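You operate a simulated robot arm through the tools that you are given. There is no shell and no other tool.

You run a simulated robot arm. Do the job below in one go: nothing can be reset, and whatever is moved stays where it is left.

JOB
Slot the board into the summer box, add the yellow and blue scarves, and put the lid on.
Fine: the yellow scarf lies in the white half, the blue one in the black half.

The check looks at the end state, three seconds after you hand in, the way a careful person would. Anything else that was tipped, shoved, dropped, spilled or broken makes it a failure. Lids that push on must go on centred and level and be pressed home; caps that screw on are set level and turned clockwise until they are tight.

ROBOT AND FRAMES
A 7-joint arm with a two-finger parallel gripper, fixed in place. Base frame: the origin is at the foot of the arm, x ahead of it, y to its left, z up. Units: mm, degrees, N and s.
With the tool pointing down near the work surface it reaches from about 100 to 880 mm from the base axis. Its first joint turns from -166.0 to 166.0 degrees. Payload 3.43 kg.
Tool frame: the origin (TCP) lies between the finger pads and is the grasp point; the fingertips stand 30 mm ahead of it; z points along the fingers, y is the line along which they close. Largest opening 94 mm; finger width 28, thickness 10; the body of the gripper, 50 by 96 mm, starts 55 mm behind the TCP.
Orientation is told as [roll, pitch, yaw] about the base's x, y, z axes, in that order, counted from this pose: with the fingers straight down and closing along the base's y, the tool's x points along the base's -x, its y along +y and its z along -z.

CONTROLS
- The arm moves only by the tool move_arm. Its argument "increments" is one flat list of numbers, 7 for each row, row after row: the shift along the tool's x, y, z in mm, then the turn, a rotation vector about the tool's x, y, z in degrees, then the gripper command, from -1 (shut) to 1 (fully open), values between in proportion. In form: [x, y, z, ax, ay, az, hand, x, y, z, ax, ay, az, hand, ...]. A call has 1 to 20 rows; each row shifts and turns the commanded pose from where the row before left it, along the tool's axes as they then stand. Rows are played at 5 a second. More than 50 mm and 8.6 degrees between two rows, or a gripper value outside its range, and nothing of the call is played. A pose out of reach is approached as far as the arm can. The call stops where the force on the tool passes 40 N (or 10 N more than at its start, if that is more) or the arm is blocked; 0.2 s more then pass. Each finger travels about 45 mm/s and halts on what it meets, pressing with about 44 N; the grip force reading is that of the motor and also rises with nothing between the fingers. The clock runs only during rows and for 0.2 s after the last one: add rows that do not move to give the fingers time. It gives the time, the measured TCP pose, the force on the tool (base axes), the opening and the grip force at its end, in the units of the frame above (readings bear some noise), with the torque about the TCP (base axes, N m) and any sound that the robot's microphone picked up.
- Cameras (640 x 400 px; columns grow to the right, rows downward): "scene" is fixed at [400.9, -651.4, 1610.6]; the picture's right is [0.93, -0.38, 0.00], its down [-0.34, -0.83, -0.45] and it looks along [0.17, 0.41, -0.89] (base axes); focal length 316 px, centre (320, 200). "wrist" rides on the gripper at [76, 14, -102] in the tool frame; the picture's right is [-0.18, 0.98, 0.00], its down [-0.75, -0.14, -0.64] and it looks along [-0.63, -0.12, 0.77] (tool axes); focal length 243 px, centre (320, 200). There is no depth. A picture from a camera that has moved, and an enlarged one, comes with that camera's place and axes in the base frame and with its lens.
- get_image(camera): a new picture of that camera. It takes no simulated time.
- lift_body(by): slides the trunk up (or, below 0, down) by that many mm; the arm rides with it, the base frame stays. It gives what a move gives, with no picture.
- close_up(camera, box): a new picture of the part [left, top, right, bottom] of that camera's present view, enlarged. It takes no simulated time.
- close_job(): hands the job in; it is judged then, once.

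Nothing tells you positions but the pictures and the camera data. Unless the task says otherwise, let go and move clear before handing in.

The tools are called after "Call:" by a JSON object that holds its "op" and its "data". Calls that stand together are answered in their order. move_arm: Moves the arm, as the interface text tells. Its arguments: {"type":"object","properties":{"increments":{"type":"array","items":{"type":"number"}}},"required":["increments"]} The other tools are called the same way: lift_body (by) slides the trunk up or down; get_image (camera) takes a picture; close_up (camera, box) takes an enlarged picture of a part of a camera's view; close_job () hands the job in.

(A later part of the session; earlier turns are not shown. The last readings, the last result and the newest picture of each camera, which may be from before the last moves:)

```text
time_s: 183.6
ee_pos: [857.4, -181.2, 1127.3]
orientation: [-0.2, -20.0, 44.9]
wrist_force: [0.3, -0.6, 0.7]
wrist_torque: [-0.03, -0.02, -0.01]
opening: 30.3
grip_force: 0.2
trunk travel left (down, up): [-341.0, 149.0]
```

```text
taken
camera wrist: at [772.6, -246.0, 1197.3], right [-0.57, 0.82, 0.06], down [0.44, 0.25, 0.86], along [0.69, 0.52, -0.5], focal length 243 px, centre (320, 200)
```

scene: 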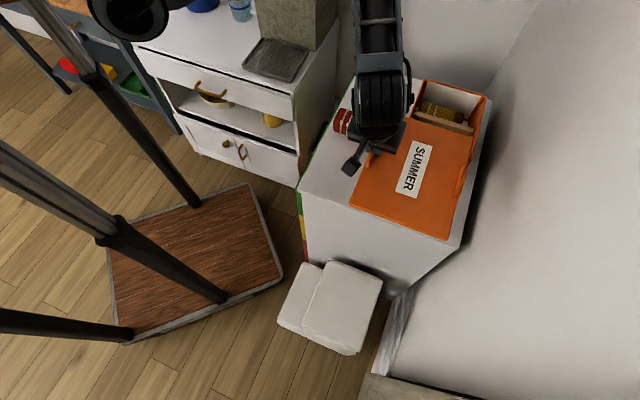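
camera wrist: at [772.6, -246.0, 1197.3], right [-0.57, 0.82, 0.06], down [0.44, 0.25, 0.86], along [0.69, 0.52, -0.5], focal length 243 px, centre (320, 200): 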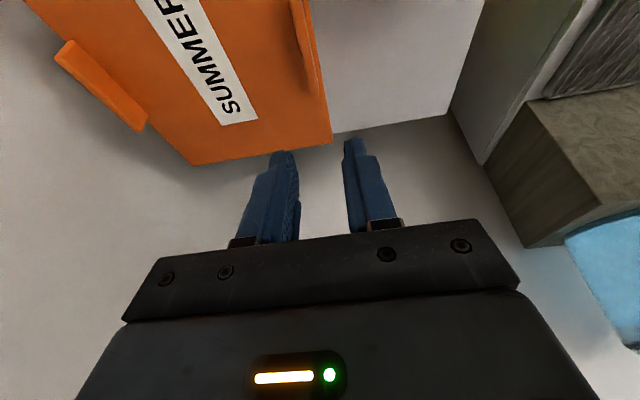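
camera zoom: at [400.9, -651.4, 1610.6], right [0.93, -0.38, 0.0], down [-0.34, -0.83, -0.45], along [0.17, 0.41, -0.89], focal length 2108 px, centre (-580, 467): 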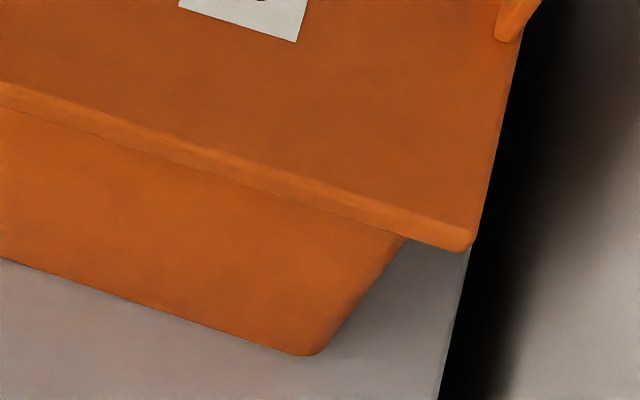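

The lid slid about 2 mm to the right when the fingers opened. I'll take a vertical top-down look to measure the lid's centring against the box walls I measured earlier.

Call:
{"op": "move_arm", "data": {"increments": [0, 0, -10, 0, 6.7, 0, 1, 0, 0, -10, 0, 6.7, 0, 1, 0, 0, -10, 0, 6.6, 0, 1, 14.5, -24, -7, 0, 0, 0, 1, 14.5, -24, -7, 0, 0, 0, 1, 14.5, -24, -7, 0, 0, 0, 1, 14.5, -24, -6, 0, 0, 0, 1, 0, 0, 0, 0, 0, 0, 1]}}

Call:
{"op": "get_image", "data": {"camera": "wrist"}}

Call:
{"op": "close_up", "data": {"camera": "wrist", "box": [220, 0, 420, 125]}}

Call:
{"op": "close_up", "data": {"camera": "wrist", "box": [220, 110, 420, 235]}}

```text
time_s: 185.4
ee_pos: [880.8, -295.7, 1184.0]
orientation: [-0.2, 0.0, 44.7]
wrist_force: [-0.7, -0.7, 0.2]
wrist_torque: [0.0, 0.02, 0.01]
opening: 94.2
grip_force: 0.1
trunk travel left (down, up): [-341.0, 149.0]
```

```text
taken
camera wrist: at [818.3, -338.2, 1285.3], right [-0.56, 0.83, 0.0], down [0.63, 0.43, 0.64], along [0.53, 0.36, -0.77], focal length 243 px, centre (320, 200)
```

wrist: 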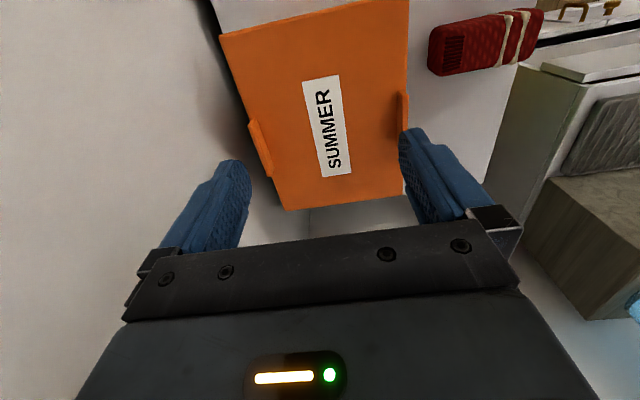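

```text
3.20 times, centred on (320, 62) of wrist
camera zoom: at [818.3, -338.2, 1285.3], right [-0.56, 0.83, 0.0], down [0.63, 0.43, 0.64], along [0.53, 0.36, -0.77], focal length 776 px, centre (320, 640)
```

zoom: 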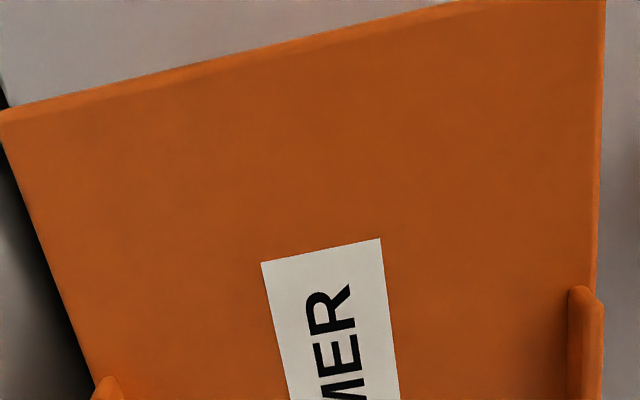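

```text
3.20 times, centred on (320, 172) of wrist
camera zoom: at [818.3, -338.2, 1285.3], right [-0.56, 0.83, 0.0], down [0.63, 0.43, 0.64], along [0.53, 0.36, -0.77], focal length 776 px, centre (320, 288)
```

zoom: 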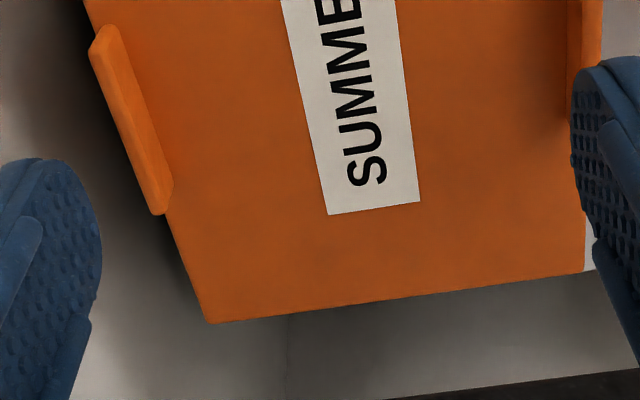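

From above, the lid measures q 729–930, p 350–610, nearly centred over the box (q 741–920, p 363–603). For a check that doesn't depend on calibration, I'll view the box's near face symmetrically and compare the left and right overhangs directly.

Call:
{"op": "move_arm", "data": {"increments": [36, -1.5, 10, 0, 0, 0, 1, 36, -1.5, 10, 0, 0, 0, 1, 36, -1.5, 10, 0, 0, 0, 1, 36, -1.5, 15, 0, 0, 0, 1, 36, -1.5, 20, 0, 0, 0, 1, 36, -1.5, 25, 0, 0, 0, 1, 36, -1.5, 25, 0, 0, 0, 1, 36, -1.5, 28, 0, 0, 0, 1, 0, 0, 0, 0, -7.5, 0, 1, 0, 0, 0, 0, -7.5, 0, 1, 0, 0, 0, 0, -7.5, 0, 1, 0, 0, 0, 0, -7.5, 0, 1, 0, 0, 0, 0, 0, 0, 1]}}

Call:
{"op": "get_image", "data": {"camera": "wrist"}}

Call:
{"op": "close_up", "data": {"camera": "wrist", "box": [220, 100, 420, 230]}}

```text
time_s: 188.2
ee_pos: [683.9, -509.0, 1040.0]
orientation: [-0.4, -30.1, 45.0]
wrist_force: [0.9, 0.1, -0.5]
wrist_torque: [0.02, 0.0, -0.01]
opening: 93.9
grip_force: 0.1
trunk travel left (down, up): [-341.0, 149.0]
```

```text
taken
camera wrist: at [592.4, -580.4, 1089.5], right [-0.58, 0.81, 0.09], down [0.33, 0.14, 0.93], along [0.74, 0.57, -0.35], focal length 243 px, centre (320, 200)
```

wrist: 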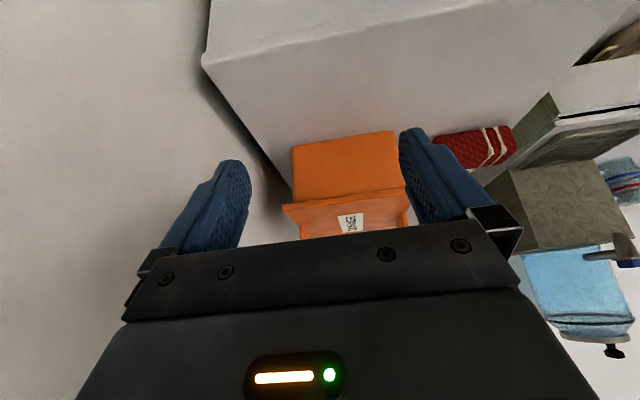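

```text
3.08 times, centred on (320, 165) of wrist
camera zoom: at [592.4, -580.4, 1089.5], right [-0.58, 0.81, 0.09], down [0.33, 0.14, 0.93], along [0.74, 0.57, -0.35], focal length 746 px, centre (320, 308)
```

zoom: 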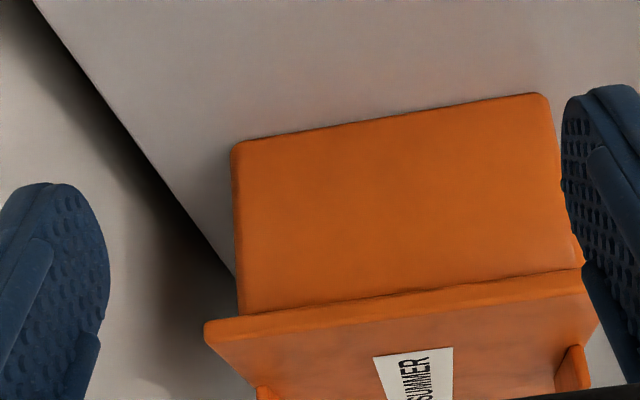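

Useful view, but one finger hides a corner. Closing the fingers so both corners show.

Call:
{"op": "move_arm", "data": {"increments": [0, 0, 0, 0, 0, 0, 0, 0, 0, 0, 0, 0, 0, -1, 0, 0, 0, 0, 0, 0, -1, 0, 0, 0, 0, 0, 0, -1, 0, 0, 0, 0, 0, 0, -1, 0, 0, 0, 0, 0, 0, -1]}}

Call:
{"op": "close_up", "data": {"camera": "wrist", "box": [260, 110, 440, 230]}}

Call:
{"op": "close_up", "data": {"camera": "wrist", "box": [370, 160, 430, 220]}}

Call:
{"op": "close_up", "data": {"camera": "wrist", "box": [270, 180, 330, 240]}}

```text
time_s: 189.6
ee_pos: [684.7, -509.3, 1038.8]
orientation: [-0.2, -30.1, 45.1]
wrist_force: [0.2, -0.5, 0.0]
wrist_torque: [-0.01, 0.0, -0.05]
opening: 0.0
grip_force: 24.8
trunk travel left (down, up): [-341.0, 149.0]
```

```text
3.33 times, centred on (350, 170) of wrist
camera zoom: at [592.3, -580.2, 1089.5], right [-0.58, 0.81, 0.09], down [0.33, 0.14, 0.93], along [0.74, 0.57, -0.35], focal length 809 px, centre (220, 300)
```

zoom: 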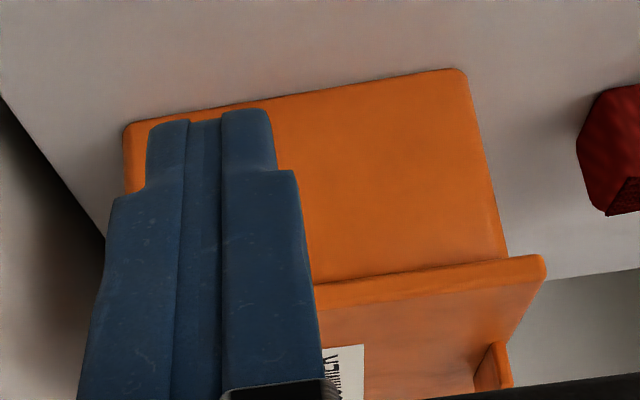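

```text
6.67 times, centred on (400, 190) of wrist
camera zoom: at [592.3, -580.2, 1089.5], right [-0.58, 0.81, 0.09], down [0.33, 0.14, 0.93], along [0.74, 0.57, -0.35], focal length 1618 px, centre (-213, 267)
```

zoom: 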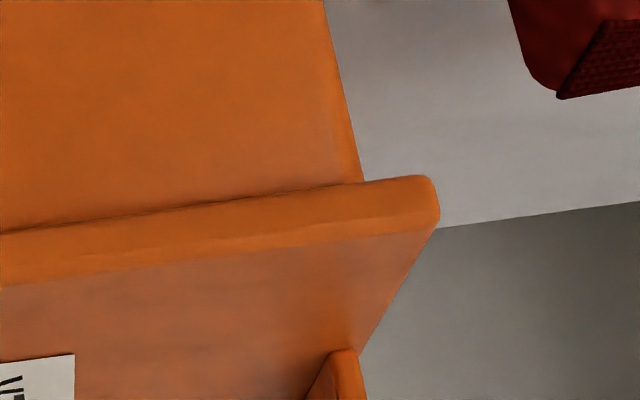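

```text
6.67 times, centred on (300, 210) of wrist
camera zoom: at [592.3, -580.2, 1089.5], right [-0.58, 0.81, 0.09], down [0.33, 0.14, 0.93], along [0.74, 0.57, -0.35], focal length 1618 px, centre (453, 133)
```

zoom: 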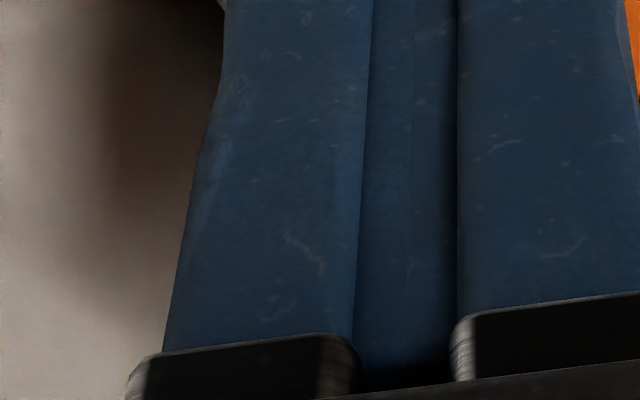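

This view suggests the lid sits about 2 mm toward +q relative to the box. I'll check the other direction too by viewing the left side obliquely.

Call:
{"op": "move_arm", "data": {"increments": [-5, 36.6, 2.9, 0, 0, 0, -1, -5, 36.6, 2.9, 0, 0, 0, -1, -5, 36.6, 2.9, 0, 0, 0, -1, -5, 36.6, 2.9, 0, 0, 0, -1, -5, 36.6, 2.9, 0, 0, 0, -1, -5, 36.6, 2.9, 0, 0, 0, -1, -5, 36.6, 2.9, 0, 0, 0, -1, -5, 36.6, 2.9, 0, 0, 0, -1, -5, 36.6, 2.9, 0, 0, 0, -1, 0, 0, 0, 0, 0, 0, -1]}}

Call:
{"op": "get_image", "data": {"camera": "wrist"}}

```text
time_s: 191.8
ee_pos: [486.9, -236.1, 1038.0]
orientation: [-0.2, -30.0, 45.0]
wrist_force: [0.7, -0.1, -0.4]
wrist_torque: [0.01, 0.01, 0.0]
opening: 0.1
grip_force: 32.5
trunk travel left (down, up): [-341.0, 149.0]
```

```text
taken
camera wrist: at [396.3, -308.5, 1088.4], right [-0.58, 0.81, 0.09], down [0.33, 0.14, 0.93], along [0.74, 0.57, -0.35], focal length 243 px, centre (320, 200)
```

wrist: 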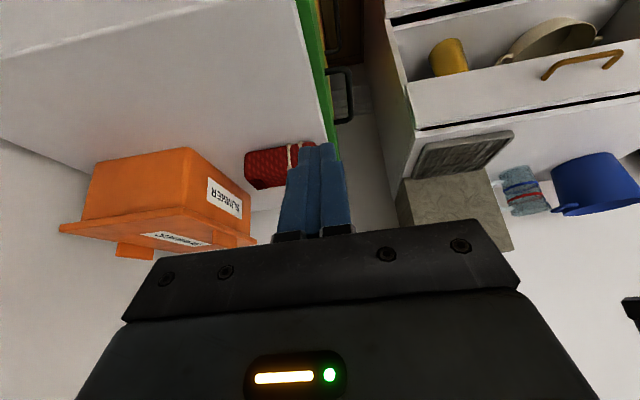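

Excellent view of the box with its lid. Zooming in.

Call:
{"op": "close_up", "data": {"camera": "wrist", "box": [40, 130, 280, 270]}}

Call:
{"op": "close_up", "data": {"camera": "wrist", "box": [170, 180, 270, 250]}}

Call:
{"op": "close_up", "data": {"camera": "wrist", "box": [50, 190, 150, 260]}}

```text
2.67 times, centred on (160, 200) of wrist
camera zoom: at [396.3, -308.5, 1088.4], right [-0.58, 0.81, 0.09], down [0.33, 0.14, 0.93], along [0.74, 0.57, -0.35], focal length 647 px, centre (747, 200)
```

zoom: 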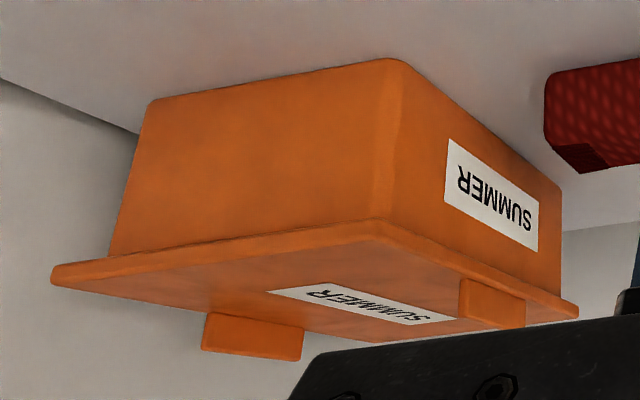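

```text
5.71 times, centred on (220, 215) of wrist
camera zoom: at [396.3, -308.5, 1088.4], right [-0.58, 0.81, 0.09], down [0.33, 0.14, 0.93], along [0.74, 0.57, -0.35], focal length 1386 px, centre (891, 114)
```

zoom: 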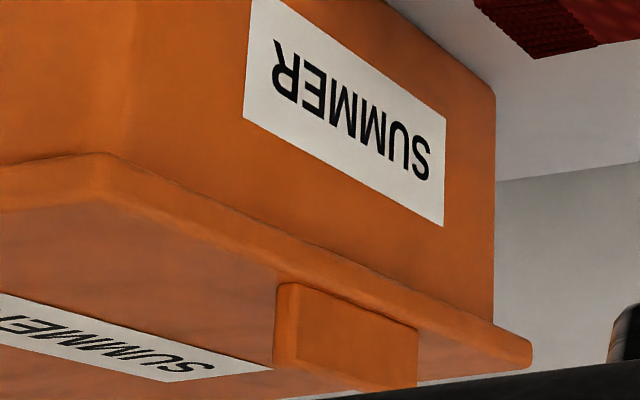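

```text
5.71 times, centred on (100, 225) of wrist
camera zoom: at [396.3, -308.5, 1088.4], right [-0.58, 0.81, 0.09], down [0.33, 0.14, 0.93], along [0.74, 0.57, -0.35], focal length 1386 px, centre (1577, 57)
```

zoom: 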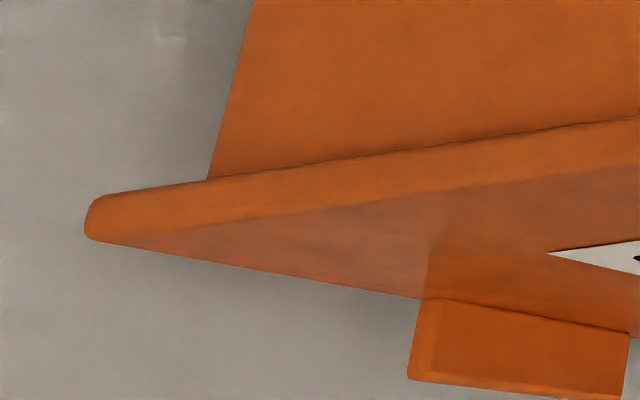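

The lid rests flush on the rim all round with no gap, but it appears about 3 mm too far toward the near side (-p). I'll re-grip the fin and slide it slightly to centre it.

Call:
{"op": "move_arm", "data": {"increments": [-13, 0, -22.5, 0, 0, 0, -0.15, -13, 0, -22.5, 0, 0, 0, -0.15, 0, 0, 0, 0, 5, 0, -0.15, 0, 0, 0, 0, 5, 0, -0.15, 0, 0, 0, 0, 0, 0, -0.15]}}

Call:
{"op": "move_arm", "data": {"increments": [-27.9, -22.5, 10.2, 0, 0, 0, -0.15, -27.9, -22.5, 10.2, 0, 0, 0, -0.15, -27.9, -22.5, 10.2, 0, 0, 0, -0.15, -27.9, -22.5, 10.2, 0, 0, 0, -0.15, -27.9, -22.5, 10.2, 0, 0, 0, -0.15, -27.9, -22.5, 10.2, 0, 0, 0, -0.15, -27.9, -22.5, 10.2, 0, 0, 0, -0.15, -27.9, -22.5, 10.2, 0, 0, 0, -0.15, -27.9, -22.5, 10.2, 0, 0, 0, -0.15, -27.9, -22.5, 10.2, 0, 0, 0, -0.15, 0, 0, 0, 0, 0, 0, -0.15]}}

Call:
{"op": "get_image", "data": {"camera": "wrist"}}

Call:
{"op": "close_up", "data": {"camera": "wrist", "box": [220, 0, 420, 150]}}

```text
time_s: 193.0
ee_pos: [487.9, -235.9, 1091.4]
orientation: [-0.2, -20.0, 44.9]
wrist_force: [-0.3, 0.0, 0.1]
wrist_torque: [0.02, 0.01, 0.0]
opening: 40.1
grip_force: 0.1
trunk travel left (down, up): [-341.0, 149.0]
```

```text
time_s: 195.4
ee_pos: [859.8, -188.3, 1089.3]
orientation: [-0.2, -20.1, 44.9]
wrist_force: [0.3, 0.5, -1.3]
wrist_torque: [0.02, 0.05, -0.02]
opening: 39.8
grip_force: 0.1
trunk travel left (down, up): [-341.0, 149.0]
```

```text
taken
camera wrist: at [775.2, -252.3, 1159.3], right [-0.57, 0.82, 0.06], down [0.44, 0.25, 0.86], along [0.69, 0.52, -0.5], focal length 243 px, centre (320, 200)
```

wrist: 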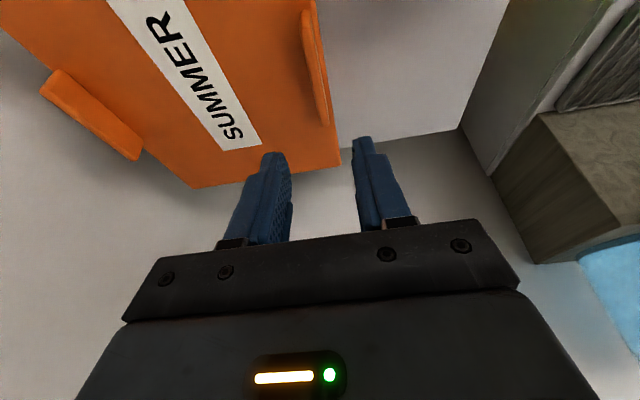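

```text
2.67 times, centred on (320, 75) of wrist
camera zoom: at [775.2, -252.3, 1159.3], right [-0.57, 0.82, 0.06], down [0.44, 0.25, 0.86], along [0.69, 0.52, -0.5], focal length 647 px, centre (320, 533)
```

zoom: 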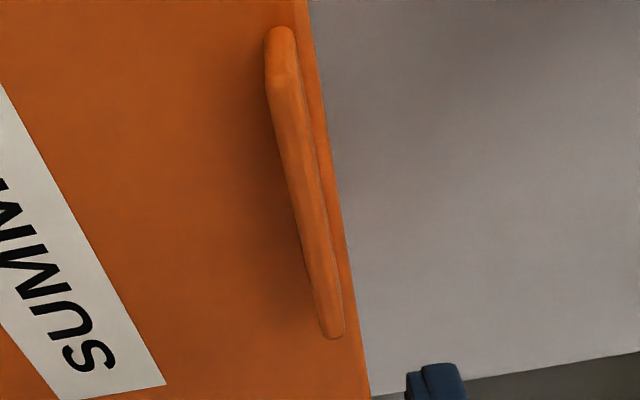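

Call:
{"op": "move_arm", "data": {"increments": [6.85, 0.5, 18.8, 0, 0, 0, -0.15, 6.85, 0.5, 18.8, 0, 0, 0, -0.15, 6.85, 0, 18.8, 0, 0, 0, -0.15, 6.5, 0, 17.8, 0, 0, 0, -0.15, 0, 0, 0, 0, 0, 0, -0.15]}}

Call:
{"op": "close_up", "data": {"camera": "wrist", "box": [220, 60, 420, 230]}}

```text
time_s: 196.6
ee_pos: [857.2, -187.2, 1011.9]
orientation: [-0.2, -20.1, 44.8]
wrist_force: [-1.2, -0.2, 0.6]
wrist_torque: [0.0, 0.04, 0.03]
opening: 39.9
grip_force: 0.0
trunk travel left (down, up): [-341.0, 149.0]
```

```text
2.35 times, centred on (320, 145) of wrist
camera zoom: at [773.2, -251.9, 1081.7], right [-0.57, 0.82, 0.06], down [0.44, 0.25, 0.86], along [0.69, 0.52, -0.5], focal length 571 px, centre (320, 329)
```

zoom: 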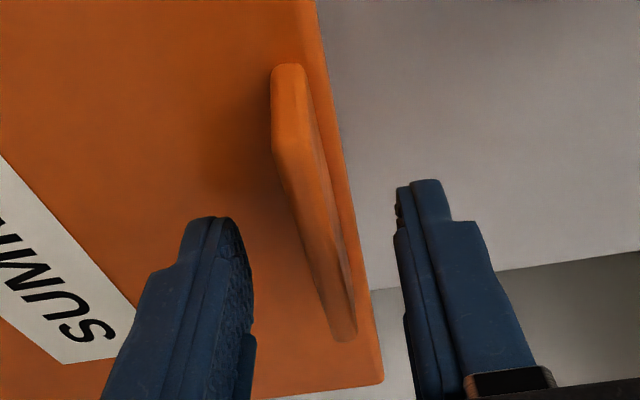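

Call:
{"op": "move_arm", "data": {"increments": [0.9, -1.5, 2.4, 0, 0, 0, -0.4, 0, 0, 0, 0, 0, 0, -0.6, 0, 0, 0, 0, 0, 0, -0.8, 0, 0, 0, 0, 0, 0, -1, 0, 0, 0, 0, 0, 0, -1, 0, 0, 0, 0, 0, 0, -1]}}

Call:
{"op": "close_up", "data": {"camera": "wrist", "box": [220, 60, 420, 230]}}

Call:
{"op": "close_up", "data": {"camera": "scene", "box": [380, 40, 510, 180]}}

```text
time_s: 198.0
ee_pos: [858.0, -189.3, 1009.0]
orientation: [-0.2, -20.0, 44.8]
wrist_force: [-1.5, 0.7, 0.2]
wrist_torque: [0.15, 0.07, 0.06]
opening: 7.1
grip_force: 40.8
trunk travel left (down, up): [-341.0, 149.0]
```

```text
2.35 times, centred on (320, 145) of wrist
camera zoom: at [774.4, -252.7, 1078.9], right [-0.57, 0.82, 0.06], down [0.44, 0.25, 0.86], along [0.69, 0.52, -0.5], focal length 571 px, centre (320, 329)
```

zoom: 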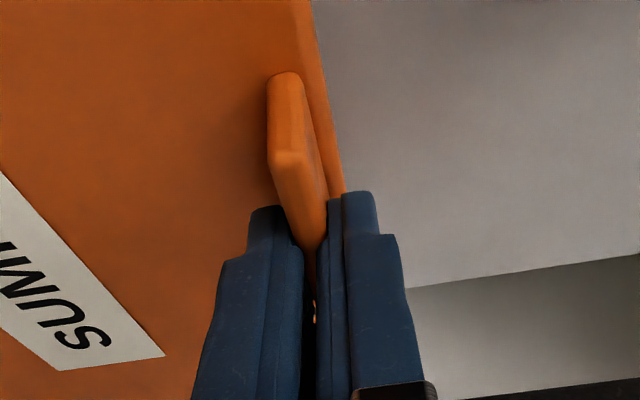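

```text
2.86 times, centred on (445, 110) of scene
camera zoom: at [400.9, -651.4, 1610.6], right [0.93, -0.38, 0.0], down [-0.34, -0.83, -0.45], along [0.17, 0.41, -0.89], focal length 903 px, centre (-37, 457)
```

zoom: 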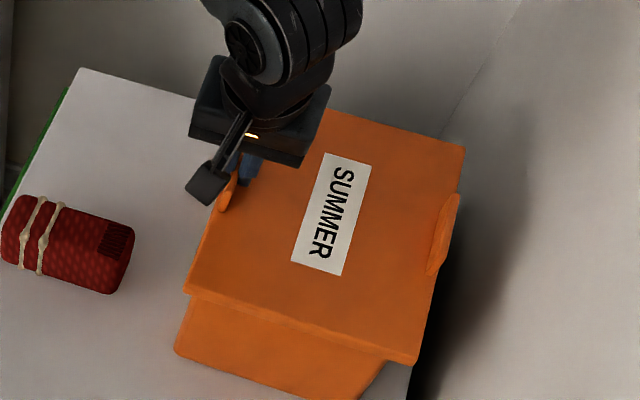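

Gripped again. Now I'll slide the lid +3 mm in p in small steps and watch the sideways force.

Call:
{"op": "move_arm", "data": {"increments": [-0.94, 0, 0.34, 0, 0, 0, -1, 0, 0, 0, 0, 0, 0, -1]}}

Call:
{"op": "move_arm", "data": {"increments": [-0.94, 0, 0.34, 0, 0, 0, -1, 0, 0, 0, 0, 0, 0, -1]}}

Call:
{"op": "move_arm", "data": {"increments": [-0.94, 0, 0.34, 0, 0, 0, -1, 0, 0, 0, 0, 0, 0, -1]}}

Call:
{"op": "close_up", "data": {"camera": "scene", "box": [380, 40, 510, 180]}}

Call:
{"op": "close_up", "data": {"camera": "scene", "box": [385, 110, 425, 170]}}

```text
time_s: 198.6
ee_pos: [859.1, -185.9, 1008.1]
orientation: [-0.3, -20.0, 44.9]
wrist_force: [-0.6, 0.2, -0.3]
wrist_torque: [0.08, 0.11, 0.02]
opening: 7.3
grip_force: 41.7
trunk travel left (down, up): [-341.0, 149.0]
```

```text
time_s: 199.2
ee_pos: [859.5, -185.9, 1008.1]
orientation: [-0.2, -20.0, 44.9]
wrist_force: [-0.3, -0.7, -0.1]
wrist_torque: [0.1, 0.15, 0.05]
opening: 7.3
grip_force: 41.6
trunk travel left (down, up): [-341.0, 149.0]
```

```text
time_s: 199.8
ee_pos: [860.4, -185.1, 1008.9]
orientation: [-0.3, -20.0, 44.9]
wrist_force: [-1.8, -1.9, -0.4]
wrist_torque: [0.05, 0.16, -0.04]
opening: 7.5
grip_force: 41.6
trunk travel left (down, up): [-341.0, 149.0]
```

```text
2.86 times, centred on (445, 110) of scene
camera zoom: at [400.9, -651.4, 1610.6], right [0.93, -0.38, 0.0], down [-0.34, -0.83, -0.45], along [0.17, 0.41, -0.89], focal length 903 px, centre (-37, 457)
```

zoom: 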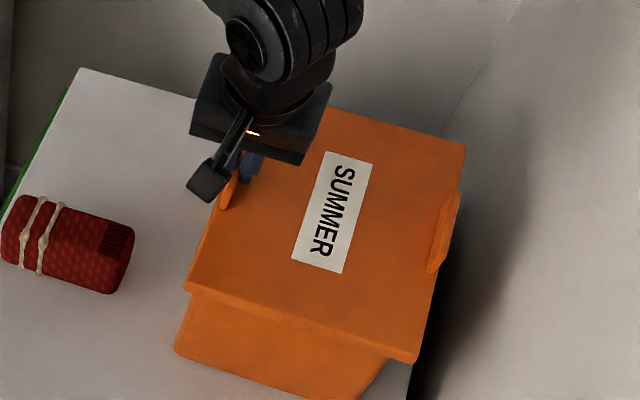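

```text
6.67 times, centred on (405, 140) of scene
camera zoom: at [400.9, -651.4, 1610.6], right [0.93, -0.38, 0.0], down [-0.34, -0.83, -0.45], along [0.17, 0.41, -0.89], focal length 2108 px, centre (-247, 600)
```

zoom: 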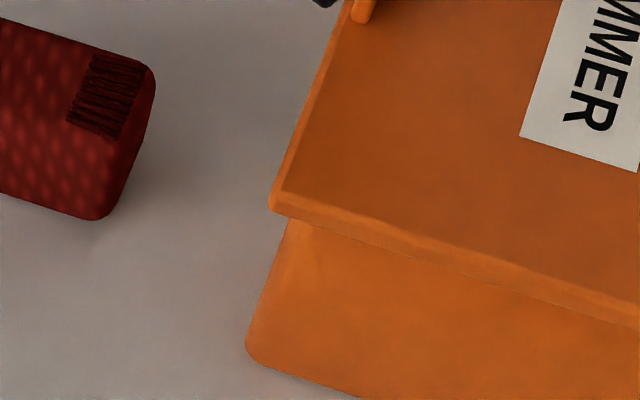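

The force rose to about 2.6 N on the third millimetre, so the lid has a locating edge with some play. I'll probe the opposite direction in 1 mm steps to find the middle of the play.

Call:
{"op": "move_arm", "data": {"increments": [0.94, 0, -0.34, 0, 0, 0, -1, 0, 0, 0, 0, 0, 0, -1]}}

Call:
{"op": "move_arm", "data": {"increments": [0.94, 0, -0.34, 0, 0, 0, -1, 0, 0, 0, 0, 0, 0, -1]}}

Call:
{"op": "move_arm", "data": {"increments": [0.94, 0, -0.34, 0, 0, 0, -1, 0, 0, 0, 0, 0, 0, -1]}}

Call:
{"op": "move_arm", "data": {"increments": [0.94, 0, -0.34, 0, 0, 0, -1, 0, 0, 0, 0, 0, 0, -1]}}

```text
time_s: 200.4
ee_pos: [860.2, -186.6, 1009.5]
orientation: [-0.2, -19.9, 44.9]
wrist_force: [-0.1, 0.1, 0.1]
wrist_torque: [0.1, 0.08, -0.03]
opening: 7.2
grip_force: 41.1
trunk travel left (down, up): [-341.0, 149.0]
```

```text
time_s: 201.0
ee_pos: [858.9, -188.4, 1008.7]
orientation: [-0.2, -20.1, 44.9]
wrist_force: [0.3, -0.2, 0.5]
wrist_torque: [0.08, 0.07, 0.01]
opening: 7.2
grip_force: 41.3
trunk travel left (down, up): [-341.0, 149.0]
```

```text
time_s: 201.6
ee_pos: [858.1, -189.6, 1008.0]
orientation: [-0.3, -20.1, 44.9]
wrist_force: [0.5, 1.1, 0.6]
wrist_torque: [0.03, 0.11, 0.02]
opening: 7.2
grip_force: 41.3
trunk travel left (down, up): [-341.0, 149.0]
```

```text
time_s: 202.2
ee_pos: [858.6, -188.8, 1008.5]
orientation: [-0.2, -19.9, 44.9]
wrist_force: [0.3, 0.4, 0.6]
wrist_torque: [0.14, 0.03, -0.02]
opening: 7.3
grip_force: 41.3
trunk travel left (down, up): [-341.0, 149.0]
```

Call:
{"op": "move_arm", "data": {"increments": [0.94, 0, -0.34, 0, 0, 0, -1, 0, 0, 0, 0, 0, 0, -1]}}

Call:
{"op": "move_arm", "data": {"increments": [0.94, 0, -0.34, 0, 0, 0, -1, 0, 0, 0, 0, 0, 0, -1]}}

Call:
{"op": "close_up", "data": {"camera": "scene", "box": [385, 110, 425, 170]}}

```text
time_s: 202.8
ee_pos: [856.6, -189.6, 1010.3]
orientation: [-0.2, -20.0, 44.9]
wrist_force: [2.2, 3.0, 0.8]
wrist_torque: [0.01, 0.12, 0.16]
opening: 7.2
grip_force: 41.3
trunk travel left (down, up): [-341.0, 149.0]
```

```text
time_s: 203.4
ee_pos: [856.3, -190.3, 1008.8]
orientation: [-0.2, -20.0, 44.9]
wrist_force: [3.6, 4.0, 3.7]
wrist_torque: [0.14, 0.08, 0.23]
opening: 7.2
grip_force: 41.7
trunk travel left (down, up): [-341.0, 149.0]
```

```text
6.67 times, centred on (405, 140) of scene
camera zoom: at [400.9, -651.4, 1610.6], right [0.93, -0.38, 0.0], down [-0.34, -0.83, -0.45], along [0.17, 0.41, -0.89], focal length 2108 px, centre (-247, 600)
```

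zoom: 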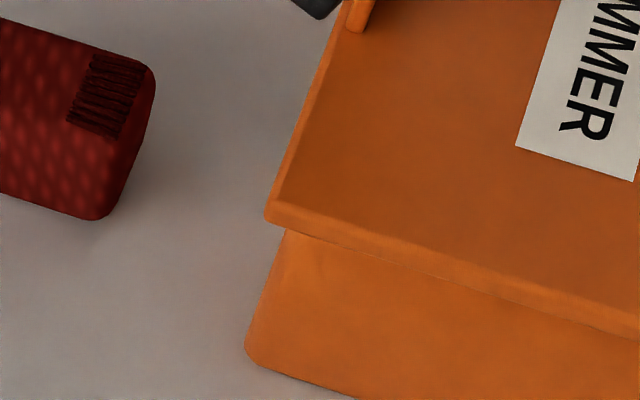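

Play found: about 4.5 mm in p. Centring in p (+2.7 mm), then probing in q.

Call:
{"op": "move_arm", "data": {"increments": [-0.94, 0, 0.34, 0, 0, 0, -1, -0.94, 0, 0.34, 0, 0, 0, -1, -0.66, 0, 0.24, 0, 0, 0, -1, 0, 0, 0, 0, 0, 0, -1]}}

Call:
{"op": "move_arm", "data": {"increments": [0, 1, 0, 0, 0, 0, -1, 0, 0, 0, 0, 0, 0, -1]}}

Call:
{"op": "move_arm", "data": {"increments": [0, 1, 0, 0, 0, 0, -1, 0, 0, 0, 0, 0, 0, -1]}}

Call:
{"op": "move_arm", "data": {"increments": [0, 1, 0, 0, 0, 0, -1, 0, 0, 0, 0, 0, 0, -1]}}

Call:
{"op": "move_arm", "data": {"increments": [0, 1, 0, 0, 0, 0, -1, 0, 0, 0, 0, 0, 0, -1]}}

```text
time_s: 204.4
ee_pos: [857.9, -188.3, 1008.6]
orientation: [-0.2, -20.0, 44.9]
wrist_force: [-0.8, 0.1, 0.9]
wrist_torque: [0.22, -0.09, -0.02]
opening: 7.0
grip_force: 41.7
trunk travel left (down, up): [-341.0, 149.0]
```

```text
time_s: 205.0
ee_pos: [857.3, -187.7, 1008.9]
orientation: [-0.2, -20.0, 44.9]
wrist_force: [0.0, -0.1, 0.0]
wrist_torque: [0.11, 0.12, -0.02]
opening: 7.1
grip_force: 41.2
trunk travel left (down, up): [-341.0, 149.0]
```

```text
time_s: 205.6
ee_pos: [856.7, -186.5, 1009.3]
orientation: [-0.2, -19.9, 44.9]
wrist_force: [0.0, 0.5, 0.2]
wrist_torque: [0.11, 0.09, -0.01]
opening: 7.4
grip_force: 40.9
trunk travel left (down, up): [-341.0, 149.0]
```

```text
time_s: 206.2
ee_pos: [856.0, -186.2, 1008.1]
orientation: [-0.2, -20.0, 44.9]
wrist_force: [0.1, 0.5, 0.1]
wrist_torque: [0.1, 0.06, -0.01]
opening: 7.2
grip_force: 41.3
trunk travel left (down, up): [-341.0, 149.0]
```

```text
time_s: 206.8
ee_pos: [855.6, -186.3, 1008.2]
orientation: [-0.2, -20.0, 44.8]
wrist_force: [0.6, -0.2, -0.5]
wrist_torque: [0.08, 0.13, 0.02]
opening: 6.8
grip_force: 41.5
trunk travel left (down, up): [-341.0, 149.0]
```

Call:
{"op": "move_arm", "data": {"increments": [0, 1, 0, 0, 0, 0, -1, 0, 0, 0, 0, 0, 0, -1]}}

Call:
{"op": "move_arm", "data": {"increments": [0, 1, 0, 0, 0, 0, -1, 0, 0, 0, 0, 0, 0, -1]}}

Call:
{"op": "close_up", "data": {"camera": "scene", "box": [385, 110, 425, 170]}}

```text
time_s: 207.4
ee_pos: [855.4, -185.1, 1010.8]
orientation: [-0.2, -20.0, 44.8]
wrist_force: [1.9, -3.4, -0.7]
wrist_torque: [-0.04, -0.01, 0.0]
opening: 7.3
grip_force: 41.3
trunk travel left (down, up): [-341.0, 149.0]
```

```text
time_s: 208.0
ee_pos: [853.4, -184.9, 1009.2]
orientation: [-0.2, -20.0, 44.9]
wrist_force: [1.8, -2.0, -0.2]
wrist_torque: [-0.03, 0.03, -0.01]
opening: 7.1
grip_force: 41.1
trunk travel left (down, up): [-341.0, 149.0]
```

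```text
6.67 times, centred on (405, 140) of scene
camera zoom: at [400.9, -651.4, 1610.6], right [0.93, -0.38, 0.0], down [-0.34, -0.83, -0.45], along [0.17, 0.41, -0.89], focal length 2108 px, centre (-247, 600)
```

zoom: 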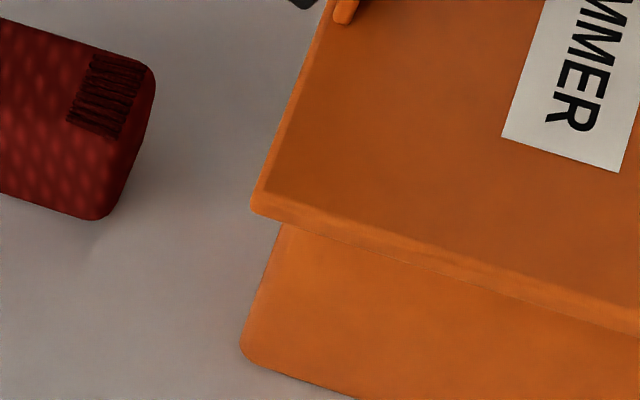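

The q-play is also about 4.7 mm. Moving back +2.5 mm to the middle, then releasing without any downward load.

Call:
{"op": "move_arm", "data": {"increments": [0, -1, 0, 0, 0, 0, -1, 0, -1, 0, 0, 0, 0, -1, 0, -0.5, 0, 0, 0, 0, -1, 0, 0, 0, 0, 0, 0, -1]}}

Call:
{"op": "move_arm", "data": {"increments": [0, 0, 0, 0, 0, 0, -0.8, 0, 0, 0, 0, 0, 0, -0.6, 0, 0, 0, 0, 0, 0, -0.4, 0, 0, 0, 0, 0, 0, -0.4]}}

Call:
{"op": "move_arm", "data": {"increments": [-6.8, 0, -18.8, 0, 0, 0, -0.4, -6.8, 0, -18.8, 0, 0, 0, -0.4, -6.8, 0, -18.8, 0, 0, 0, -0.4, -6.8, 0, -18.8, 0, 0, 0, -0.4, 0, 0, 0, 0, 0, 0, -0.4]}}

Call:
{"op": "close_up", "data": {"camera": "scene", "box": [385, 110, 425, 170]}}

Call:
{"op": "close_up", "data": {"camera": "scene", "box": [430, 130, 480, 190]}}

```text
time_s: 209.0
ee_pos: [855.6, -186.9, 1009.3]
orientation: [-0.1, -19.9, 44.9]
wrist_force: [-1.7, 0.4, 2.6]
wrist_torque: [-0.01, 0.26, -0.09]
opening: 7.3
grip_force: 41.7
trunk travel left (down, up): [-341.0, 149.0]
```

```text
time_s: 210.0
ee_pos: [856.3, -186.8, 1010.0]
orientation: [-0.2, -20.1, 44.8]
wrist_force: [-0.7, -0.5, -0.1]
wrist_torque: [-0.04, -0.02, -0.01]
opening: 28.1
grip_force: 0.1
trunk travel left (down, up): [-341.0, 149.0]
```

```text
time_s: 211.2
ee_pos: [856.0, -185.0, 1089.1]
orientation: [-0.2, -20.0, 44.9]
wrist_force: [0.4, 0.7, -0.7]
wrist_torque: [-0.03, 0.0, -0.02]
opening: 28.1
grip_force: 0.1
trunk travel left (down, up): [-341.0, 149.0]
```

```text
6.67 times, centred on (405, 140) of scene
camera zoom: at [400.9, -651.4, 1610.6], right [0.93, -0.38, 0.0], down [-0.34, -0.83, -0.45], along [0.17, 0.41, -0.89], focal length 2108 px, centre (-247, 600)
```

zoom: 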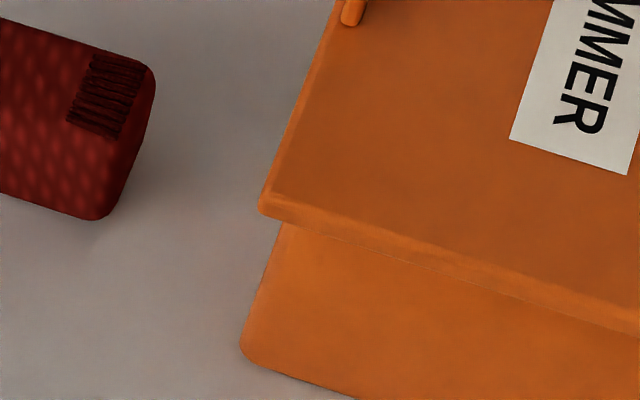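

```text
6.67 times, centred on (455, 160) of scene
camera zoom: at [400.9, -651.4, 1610.6], right [0.93, -0.38, 0.0], down [-0.34, -0.83, -0.45], along [0.17, 0.41, -0.89], focal length 2108 px, centre (-580, 467)
```

zoom: 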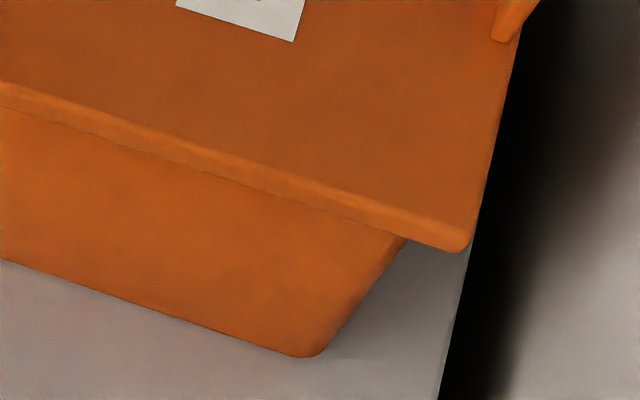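

The lid is now in the middle of its play in both directions. Next I'll press it home: closing the fingers, vertical tool, moving above the lid's centre.

Call:
{"op": "move_arm", "data": {"increments": [0, 0, 0, 0, 6.7, 0, -0.6, 0, 0, 0, 0, 6.7, 0, -1, 0, 0, 0, 0, 6.6, 0, -1, -2, -24, 0, 0, 0, 0, -1, -2, -24, 0, 0, 0, 0, -1, -2, -23, 0, 0, 0, 0, -1, -2, -22, 0, 0, 0, 0, -1, 0, 0, 25, 0, 0, 0, -1, 0, 0, 25, 0, 0, 0, -1, 0, 0, 20, 0, 0, 0, -1, 0, 0, 0, 0, 0, 0, -1]}}

Call:
{"op": "close_up", "data": {"camera": "scene", "box": [380, 40, 510, 180]}}

Call:
{"op": "get_image", "data": {"camera": "wrist"}}

```text
time_s: 213.6
ee_pos: [928.1, -246.3, 1018.8]
orientation: [-0.2, 0.1, 44.8]
wrist_force: [0.0, -0.3, -0.5]
wrist_torque: [0.0, 0.0, 0.0]
opening: 0.2
grip_force: 32.6
trunk travel left (down, up): [-341.0, 149.0]
```

```text
2.86 times, centred on (445, 110) of scene
camera zoom: at [400.9, -651.4, 1610.6], right [0.93, -0.38, 0.0], down [-0.34, -0.83, -0.45], along [0.17, 0.41, -0.89], focal length 903 px, centre (-37, 457)
```

zoom: 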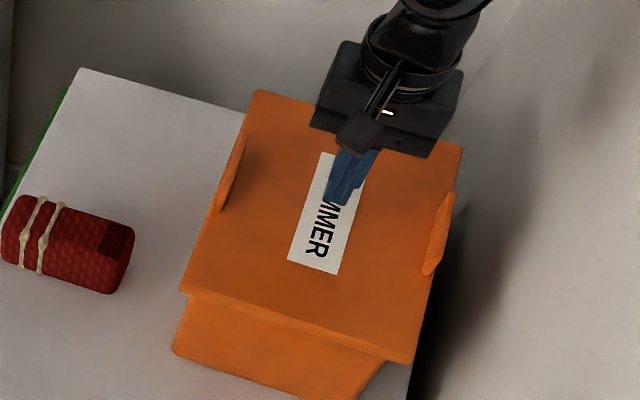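

```text
taken
camera wrist: at [865.3, -288.8, 1120.5], right [-0.56, 0.83, 0.0], down [0.63, 0.43, 0.64], along [0.53, 0.36, -0.77], focal length 243 px, centre (320, 200)
```

wrist: 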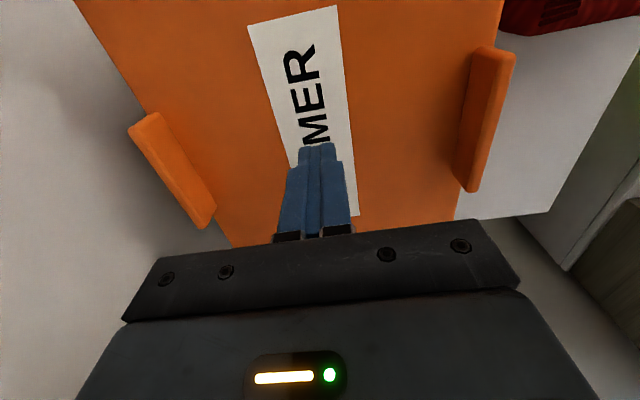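

Call:
{"op": "move_arm", "data": {"increments": [0, 0, 3, 0, 0, 0, -1, 0, 0, 3, 0, 0, 0, -1, 0, 0, 3, 0, 0, 0, -1, 0, 0, 3, 0, 0, 0, -1, 0, 0, 2, 0, 0, 0, -1, 0, 0, 2, 0, 0, 0, -1, 0, 0, 0, 0, 0, 0, -1]}}

Call:
{"op": "move_arm", "data": {"increments": [0, 0, 1, 0, 0, 0, -1, 0, 0, 1, 0, 0, 0, -1, 0, 0, 0, 0, 0, 0, -1]}}

```text
time_s: 215.2
ee_pos: [925.9, -247.3, 1003.9]
orientation: [-0.2, 0.0, 44.8]
wrist_force: [-0.4, 0.2, 0.5]
wrist_torque: [0.02, 0.0, 0.04]
opening: 0.0
grip_force: 33.2
trunk travel left (down, up): [-341.0, 149.0]
```

```text
time_s: 216.0
ee_pos: [926.6, -247.3, 1002.7]
orientation: [-0.3, -0.1, 44.8]
wrist_force: [3.3, -1.7, 11.7]
wrist_torque: [-0.05, -0.03, -0.05]
opening: 0.0
grip_force: 32.6
trunk travel left (down, up): [-341.0, 149.0]
```

Call:
{"op": "move_arm", "data": {"increments": [0, 0, 1, 0, 0, 0, -1, 0, 0, 0, 0, 0, 0, -1]}}

Call:
{"op": "move_arm", "data": {"increments": [0, 0, 0.8, 0, 0, 0, -1, 0, 0, 0, 0, 0, 0, -1]}}

Call:
{"op": "close_up", "data": {"camera": "scene", "box": [380, 40, 510, 180]}}

Call:
{"op": "close_up", "data": {"camera": "scene", "box": [385, 110, 425, 170]}}

```text
time_s: 216.6
ee_pos: [926.5, -247.4, 1003.7]
orientation: [-0.3, 0.0, 44.8]
wrist_force: [5.3, -0.6, 26.3]
wrist_torque: [-0.05, -0.15, -0.08]
opening: 0.0
grip_force: 33.2
trunk travel left (down, up): [-341.0, 149.0]
```

```text
time_s: 217.1
ee_pos: [927.8, -247.2, 1003.6]
orientation: [-0.6, -0.1, 44.8]
wrist_force: [-1.3, 1.3, 14.5]
wrist_torque: [0.06, 0.04, 0.02]
opening: 0.0
grip_force: 33.2
trunk travel left (down, up): [-341.0, 149.0]
stopped in row 2: the force on the tool passed its limit at 41 N (the readings are from after the stop); the commanded pose is now the measured one
```

```text
2.86 times, centred on (445, 110) of scene
camera zoom: at [400.9, -651.4, 1610.6], right [0.93, -0.38, 0.0], down [-0.34, -0.83, -0.45], along [0.17, 0.41, -0.89], focal length 903 px, centre (-37, 457)
```

zoom: 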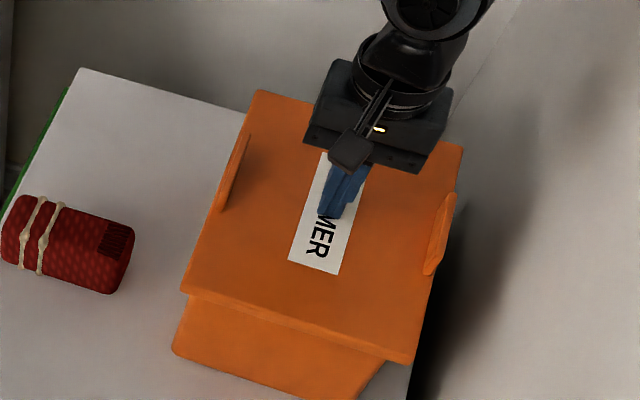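

```text
6.67 times, centred on (405, 140) of scene
camera zoom: at [400.9, -651.4, 1610.6], right [0.93, -0.38, 0.0], down [-0.34, -0.83, -0.45], along [0.17, 0.41, -0.89], focal length 2108 px, centre (-247, 600)
```

zoom: 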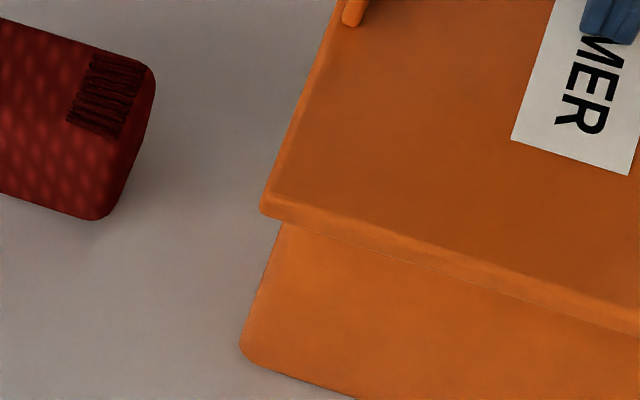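

Pressed to 41 N with no give, so the lid is hard down. I'll check that it's level by touching at the near and left parts too, which presses those sides as well.

Call:
{"op": "move_arm", "data": {"increments": [0, 0, -10, 0, 0, 0, -1, 30, 0, 0, 0, 0, 0, -1, 30, 0, 0, 0, 0, 0, -1, 30, 0, 0, 0, 0, 0, -1, 0, 0, 3, 0, 0, 0, -1, 0, 0, 3, 0, 0, 0, -1, 0, 0, 2, 0, 0, 0, -1, 0, 0, 0, 0, 0, 0, -1]}}

Call:
{"op": "move_arm", "data": {"increments": [0, 0, 1, 0, 0, 0, -1, 0, 0, 1, 0, 0, 0, -1, 0, 0, 0, 0, 0, 0, -1]}}

Call:
{"op": "move_arm", "data": {"increments": [0, 0, 1, 0, 0, 0, -1, 0, 0, 1, 0, 0, 0, -1, 0, 0, 0, 0, 0, 0, -1]}}

```text
time_s: 218.9
ee_pos: [863.5, -310.9, 1002.8]
orientation: [-0.4, 0.1, 44.7]
wrist_force: [0.9, 0.6, 0.0]
wrist_torque: [0.0, -0.03, -0.01]
opening: 0.0
grip_force: 33.0
trunk travel left (down, up): [-341.0, 149.0]
```

```text
time_s: 219.7
ee_pos: [863.3, -311.0, 1002.4]
orientation: [-0.4, 0.0, 44.9]
wrist_force: [-0.3, 0.2, 14.9]
wrist_torque: [0.05, 0.03, -0.08]
opening: 0.0
grip_force: 32.5
trunk travel left (down, up): [-341.0, 149.0]
```

```text
time_s: 220.6
ee_pos: [862.9, -310.7, 1002.0]
orientation: [-0.9, 0.1, 45.0]
wrist_force: [-4.1, 3.6, 16.0]
wrist_torque: [0.11, 0.09, 0.05]
opening: 0.5
grip_force: 32.9
trunk travel left (down, up): [-341.0, 149.0]
stopped in row 3: the force on the tool passed its limit at 41 N (the readings are from after the stop); the commanded pose is now the measured one
```

Call:
{"op": "move_arm", "data": {"increments": [0, 0, -10, 0, 0, 0, -1, -30, 21, 0, 0, 0, 0, -1, -30, 21, 0, 0, 0, 0, -1, -30, 21, 0, 0, 0, 0, -1, 0, 0, 3, 0, 0, 0, -1, 0, 0, 3, 0, 0, 0, -1, 0, 0, 2, 0, 0, 0, -1, 0, 0, 0, 0, 0, 0, -1]}}

Call:
{"op": "move_arm", "data": {"increments": [0, 0, 1, 0, 0, 0, -1, 0, 0, 1, 0, 0, 0, -1, 0, 0, 0, 0, 0, 0, -1]}}

Call:
{"op": "move_arm", "data": {"increments": [0, 0, 1, 0, 0, 0, -1, 0, 0, 0, 0, 0, 0, -1]}}

```text
time_s: 222.4
ee_pos: [883.7, -202.2, 1002.3]
orientation: [-0.6, -0.2, 44.8]
wrist_force: [-1.4, 4.5, 10.3]
wrist_torque: [0.13, 0.11, -0.02]
opening: 0.1
grip_force: 32.9
trunk travel left (down, up): [-341.0, 149.0]
```

```text
time_s: 223.2
ee_pos: [884.0, -202.5, 1004.2]
orientation: [-0.8, -0.1, 44.8]
wrist_force: [-4.1, 12.4, 31.0]
wrist_torque: [0.35, 0.19, -0.03]
opening: 0.3
grip_force: 33.3
trunk travel left (down, up): [-341.0, 149.0]
```

```text
time_s: 223.9
ee_pos: [883.6, -203.7, 1003.5]
orientation: [-0.8, -0.1, 44.8]
wrist_force: [-8.3, 6.0, 19.1]
wrist_torque: [0.16, 0.33, -0.03]
opening: 0.1
grip_force: 33.3
trunk travel left (down, up): [-341.0, 149.0]
stopped in row 2: the force on the tool passed its limit at 44 N (the readings are from after the stop); the commanded pose is now the measured one
```

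Heights agree within about 1 mm (centre 1003, near 1002, left 1003.5), so the lid is level. Rising and checking the centring again.

Call:
{"op": "move_arm", "data": {"increments": [0, 0, -15, 0, 0, 0, -1, 0, 0, -35, 0, 0, 0, -1, 0, 0, -40, 0, 0, 0, -1, 0, 0, -40, 0, 0, 0, -1, 0, 0, 0, 0, 0, 0, -1]}}

Call:
{"op": "close_up", "data": {"camera": "scene", "box": [385, 110, 425, 170]}}

Call:
{"op": "close_up", "data": {"camera": "scene", "box": [430, 130, 480, 190]}}

Call:
{"op": "close_up", "data": {"camera": "scene", "box": [380, 40, 510, 180]}}

```text
time_s: 225.1
ee_pos: [883.6, -203.1, 1131.8]
orientation: [-0.8, 0.0, 44.9]
wrist_force: [1.1, -0.3, -0.8]
wrist_torque: [0.03, -0.02, 0.02]
opening: 0.1
grip_force: 32.6
trunk travel left (down, up): [-341.0, 149.0]
```

```text
6.67 times, centred on (405, 140) of scene
camera zoom: at [400.9, -651.4, 1610.6], right [0.93, -0.38, 0.0], down [-0.34, -0.83, -0.45], along [0.17, 0.41, -0.89], focal length 2108 px, centre (-247, 600)
```

zoom: 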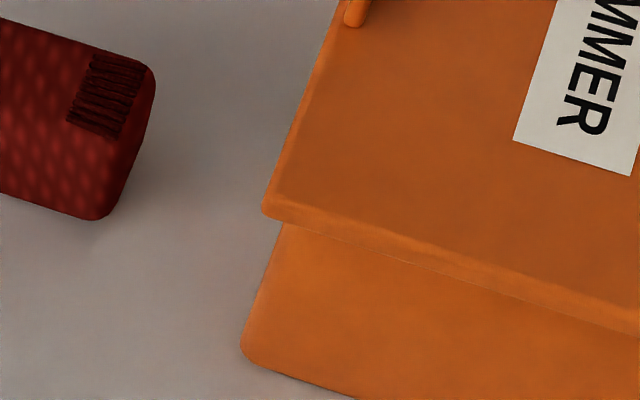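

```text
6.67 times, centred on (455, 160) of scene
camera zoom: at [400.9, -651.4, 1610.6], right [0.93, -0.38, 0.0], down [-0.34, -0.83, -0.45], along [0.17, 0.41, -0.89], focal length 2108 px, centre (-580, 467)
```

zoom: 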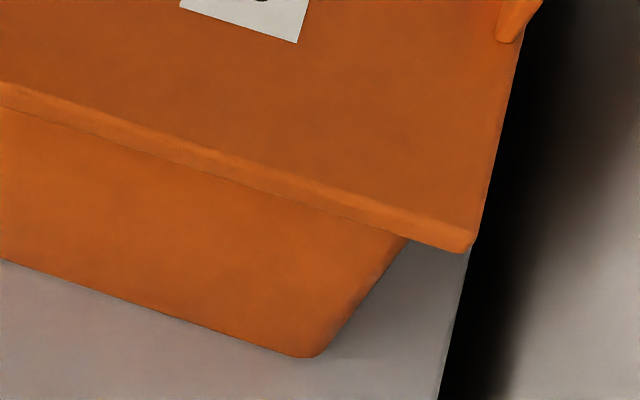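

```text
2.86 times, centred on (445, 110) of scene
camera zoom: at [400.9, -651.4, 1610.6], right [0.93, -0.38, 0.0], down [-0.34, -0.83, -0.45], along [0.17, 0.41, -0.89], focal length 903 px, centre (-37, 457)
```

zoom: 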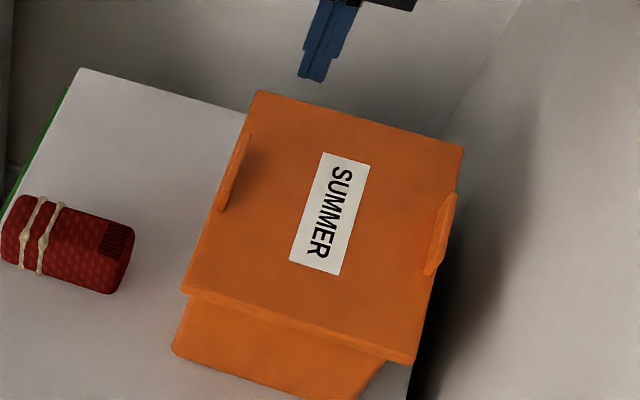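

The p direction is centred within about 0.6 mm, but pressing nudged the lid about 2 mm to +q, near the end of its play. I'll push the left fin's inner face gently to bring it back about 2 mm.

Call:
{"op": "move_arm", "data": {"increments": [0, 0, 35, 0.8, 0, 0, -1, 0, 0, 35, 0, 0, 0, -1, 0, 0, 30, 0, 0, 0, -1, 0, 0, 18, 0, 0, 0, -1, 0, 0, 0, 0, 0, 0, -1]}}

Call:
{"op": "get_image", "data": {"camera": "wrist"}}

Call:
{"op": "close_up", "data": {"camera": "wrist", "box": [240, 80, 420, 230]}}

```text
time_s: 226.3
ee_pos: [884.8, -204.8, 1014.0]
orientation: [-1.7, -0.1, 44.9]
wrist_force: [-0.5, -0.2, 0.2]
wrist_torque: [-0.02, 0.02, 0.02]
opening: 0.0
grip_force: 32.6
trunk travel left (down, up): [-341.0, 149.0]
```

```text
taken
camera wrist: at [821.2, -245.6, 1114.9], right [-0.56, 0.83, -0.03], down [0.62, 0.44, 0.65], along [0.55, 0.35, -0.76], focal length 243 px, centre (320, 200)
```

wrist: 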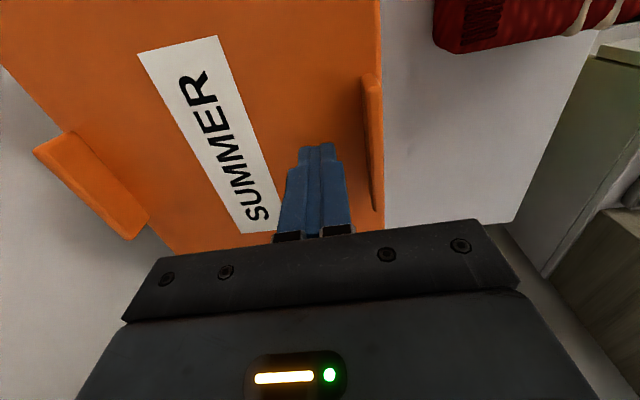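

```text
2.67 times, centred on (330, 155) of wrist
camera zoom: at [821.2, -245.6, 1114.9], right [-0.56, 0.83, -0.03], down [0.62, 0.44, 0.65], along [0.55, 0.35, -0.76], focal length 647 px, centre (293, 320)
```

zoom: 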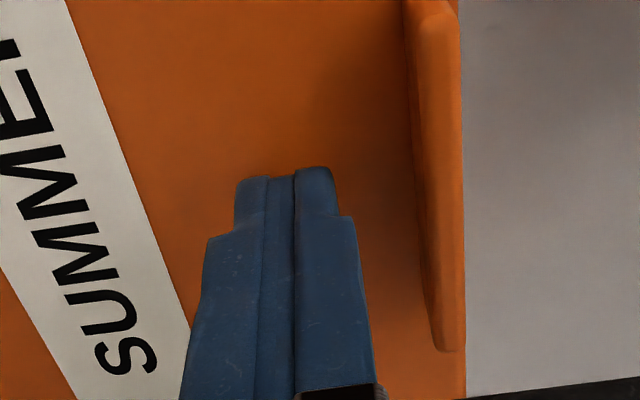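

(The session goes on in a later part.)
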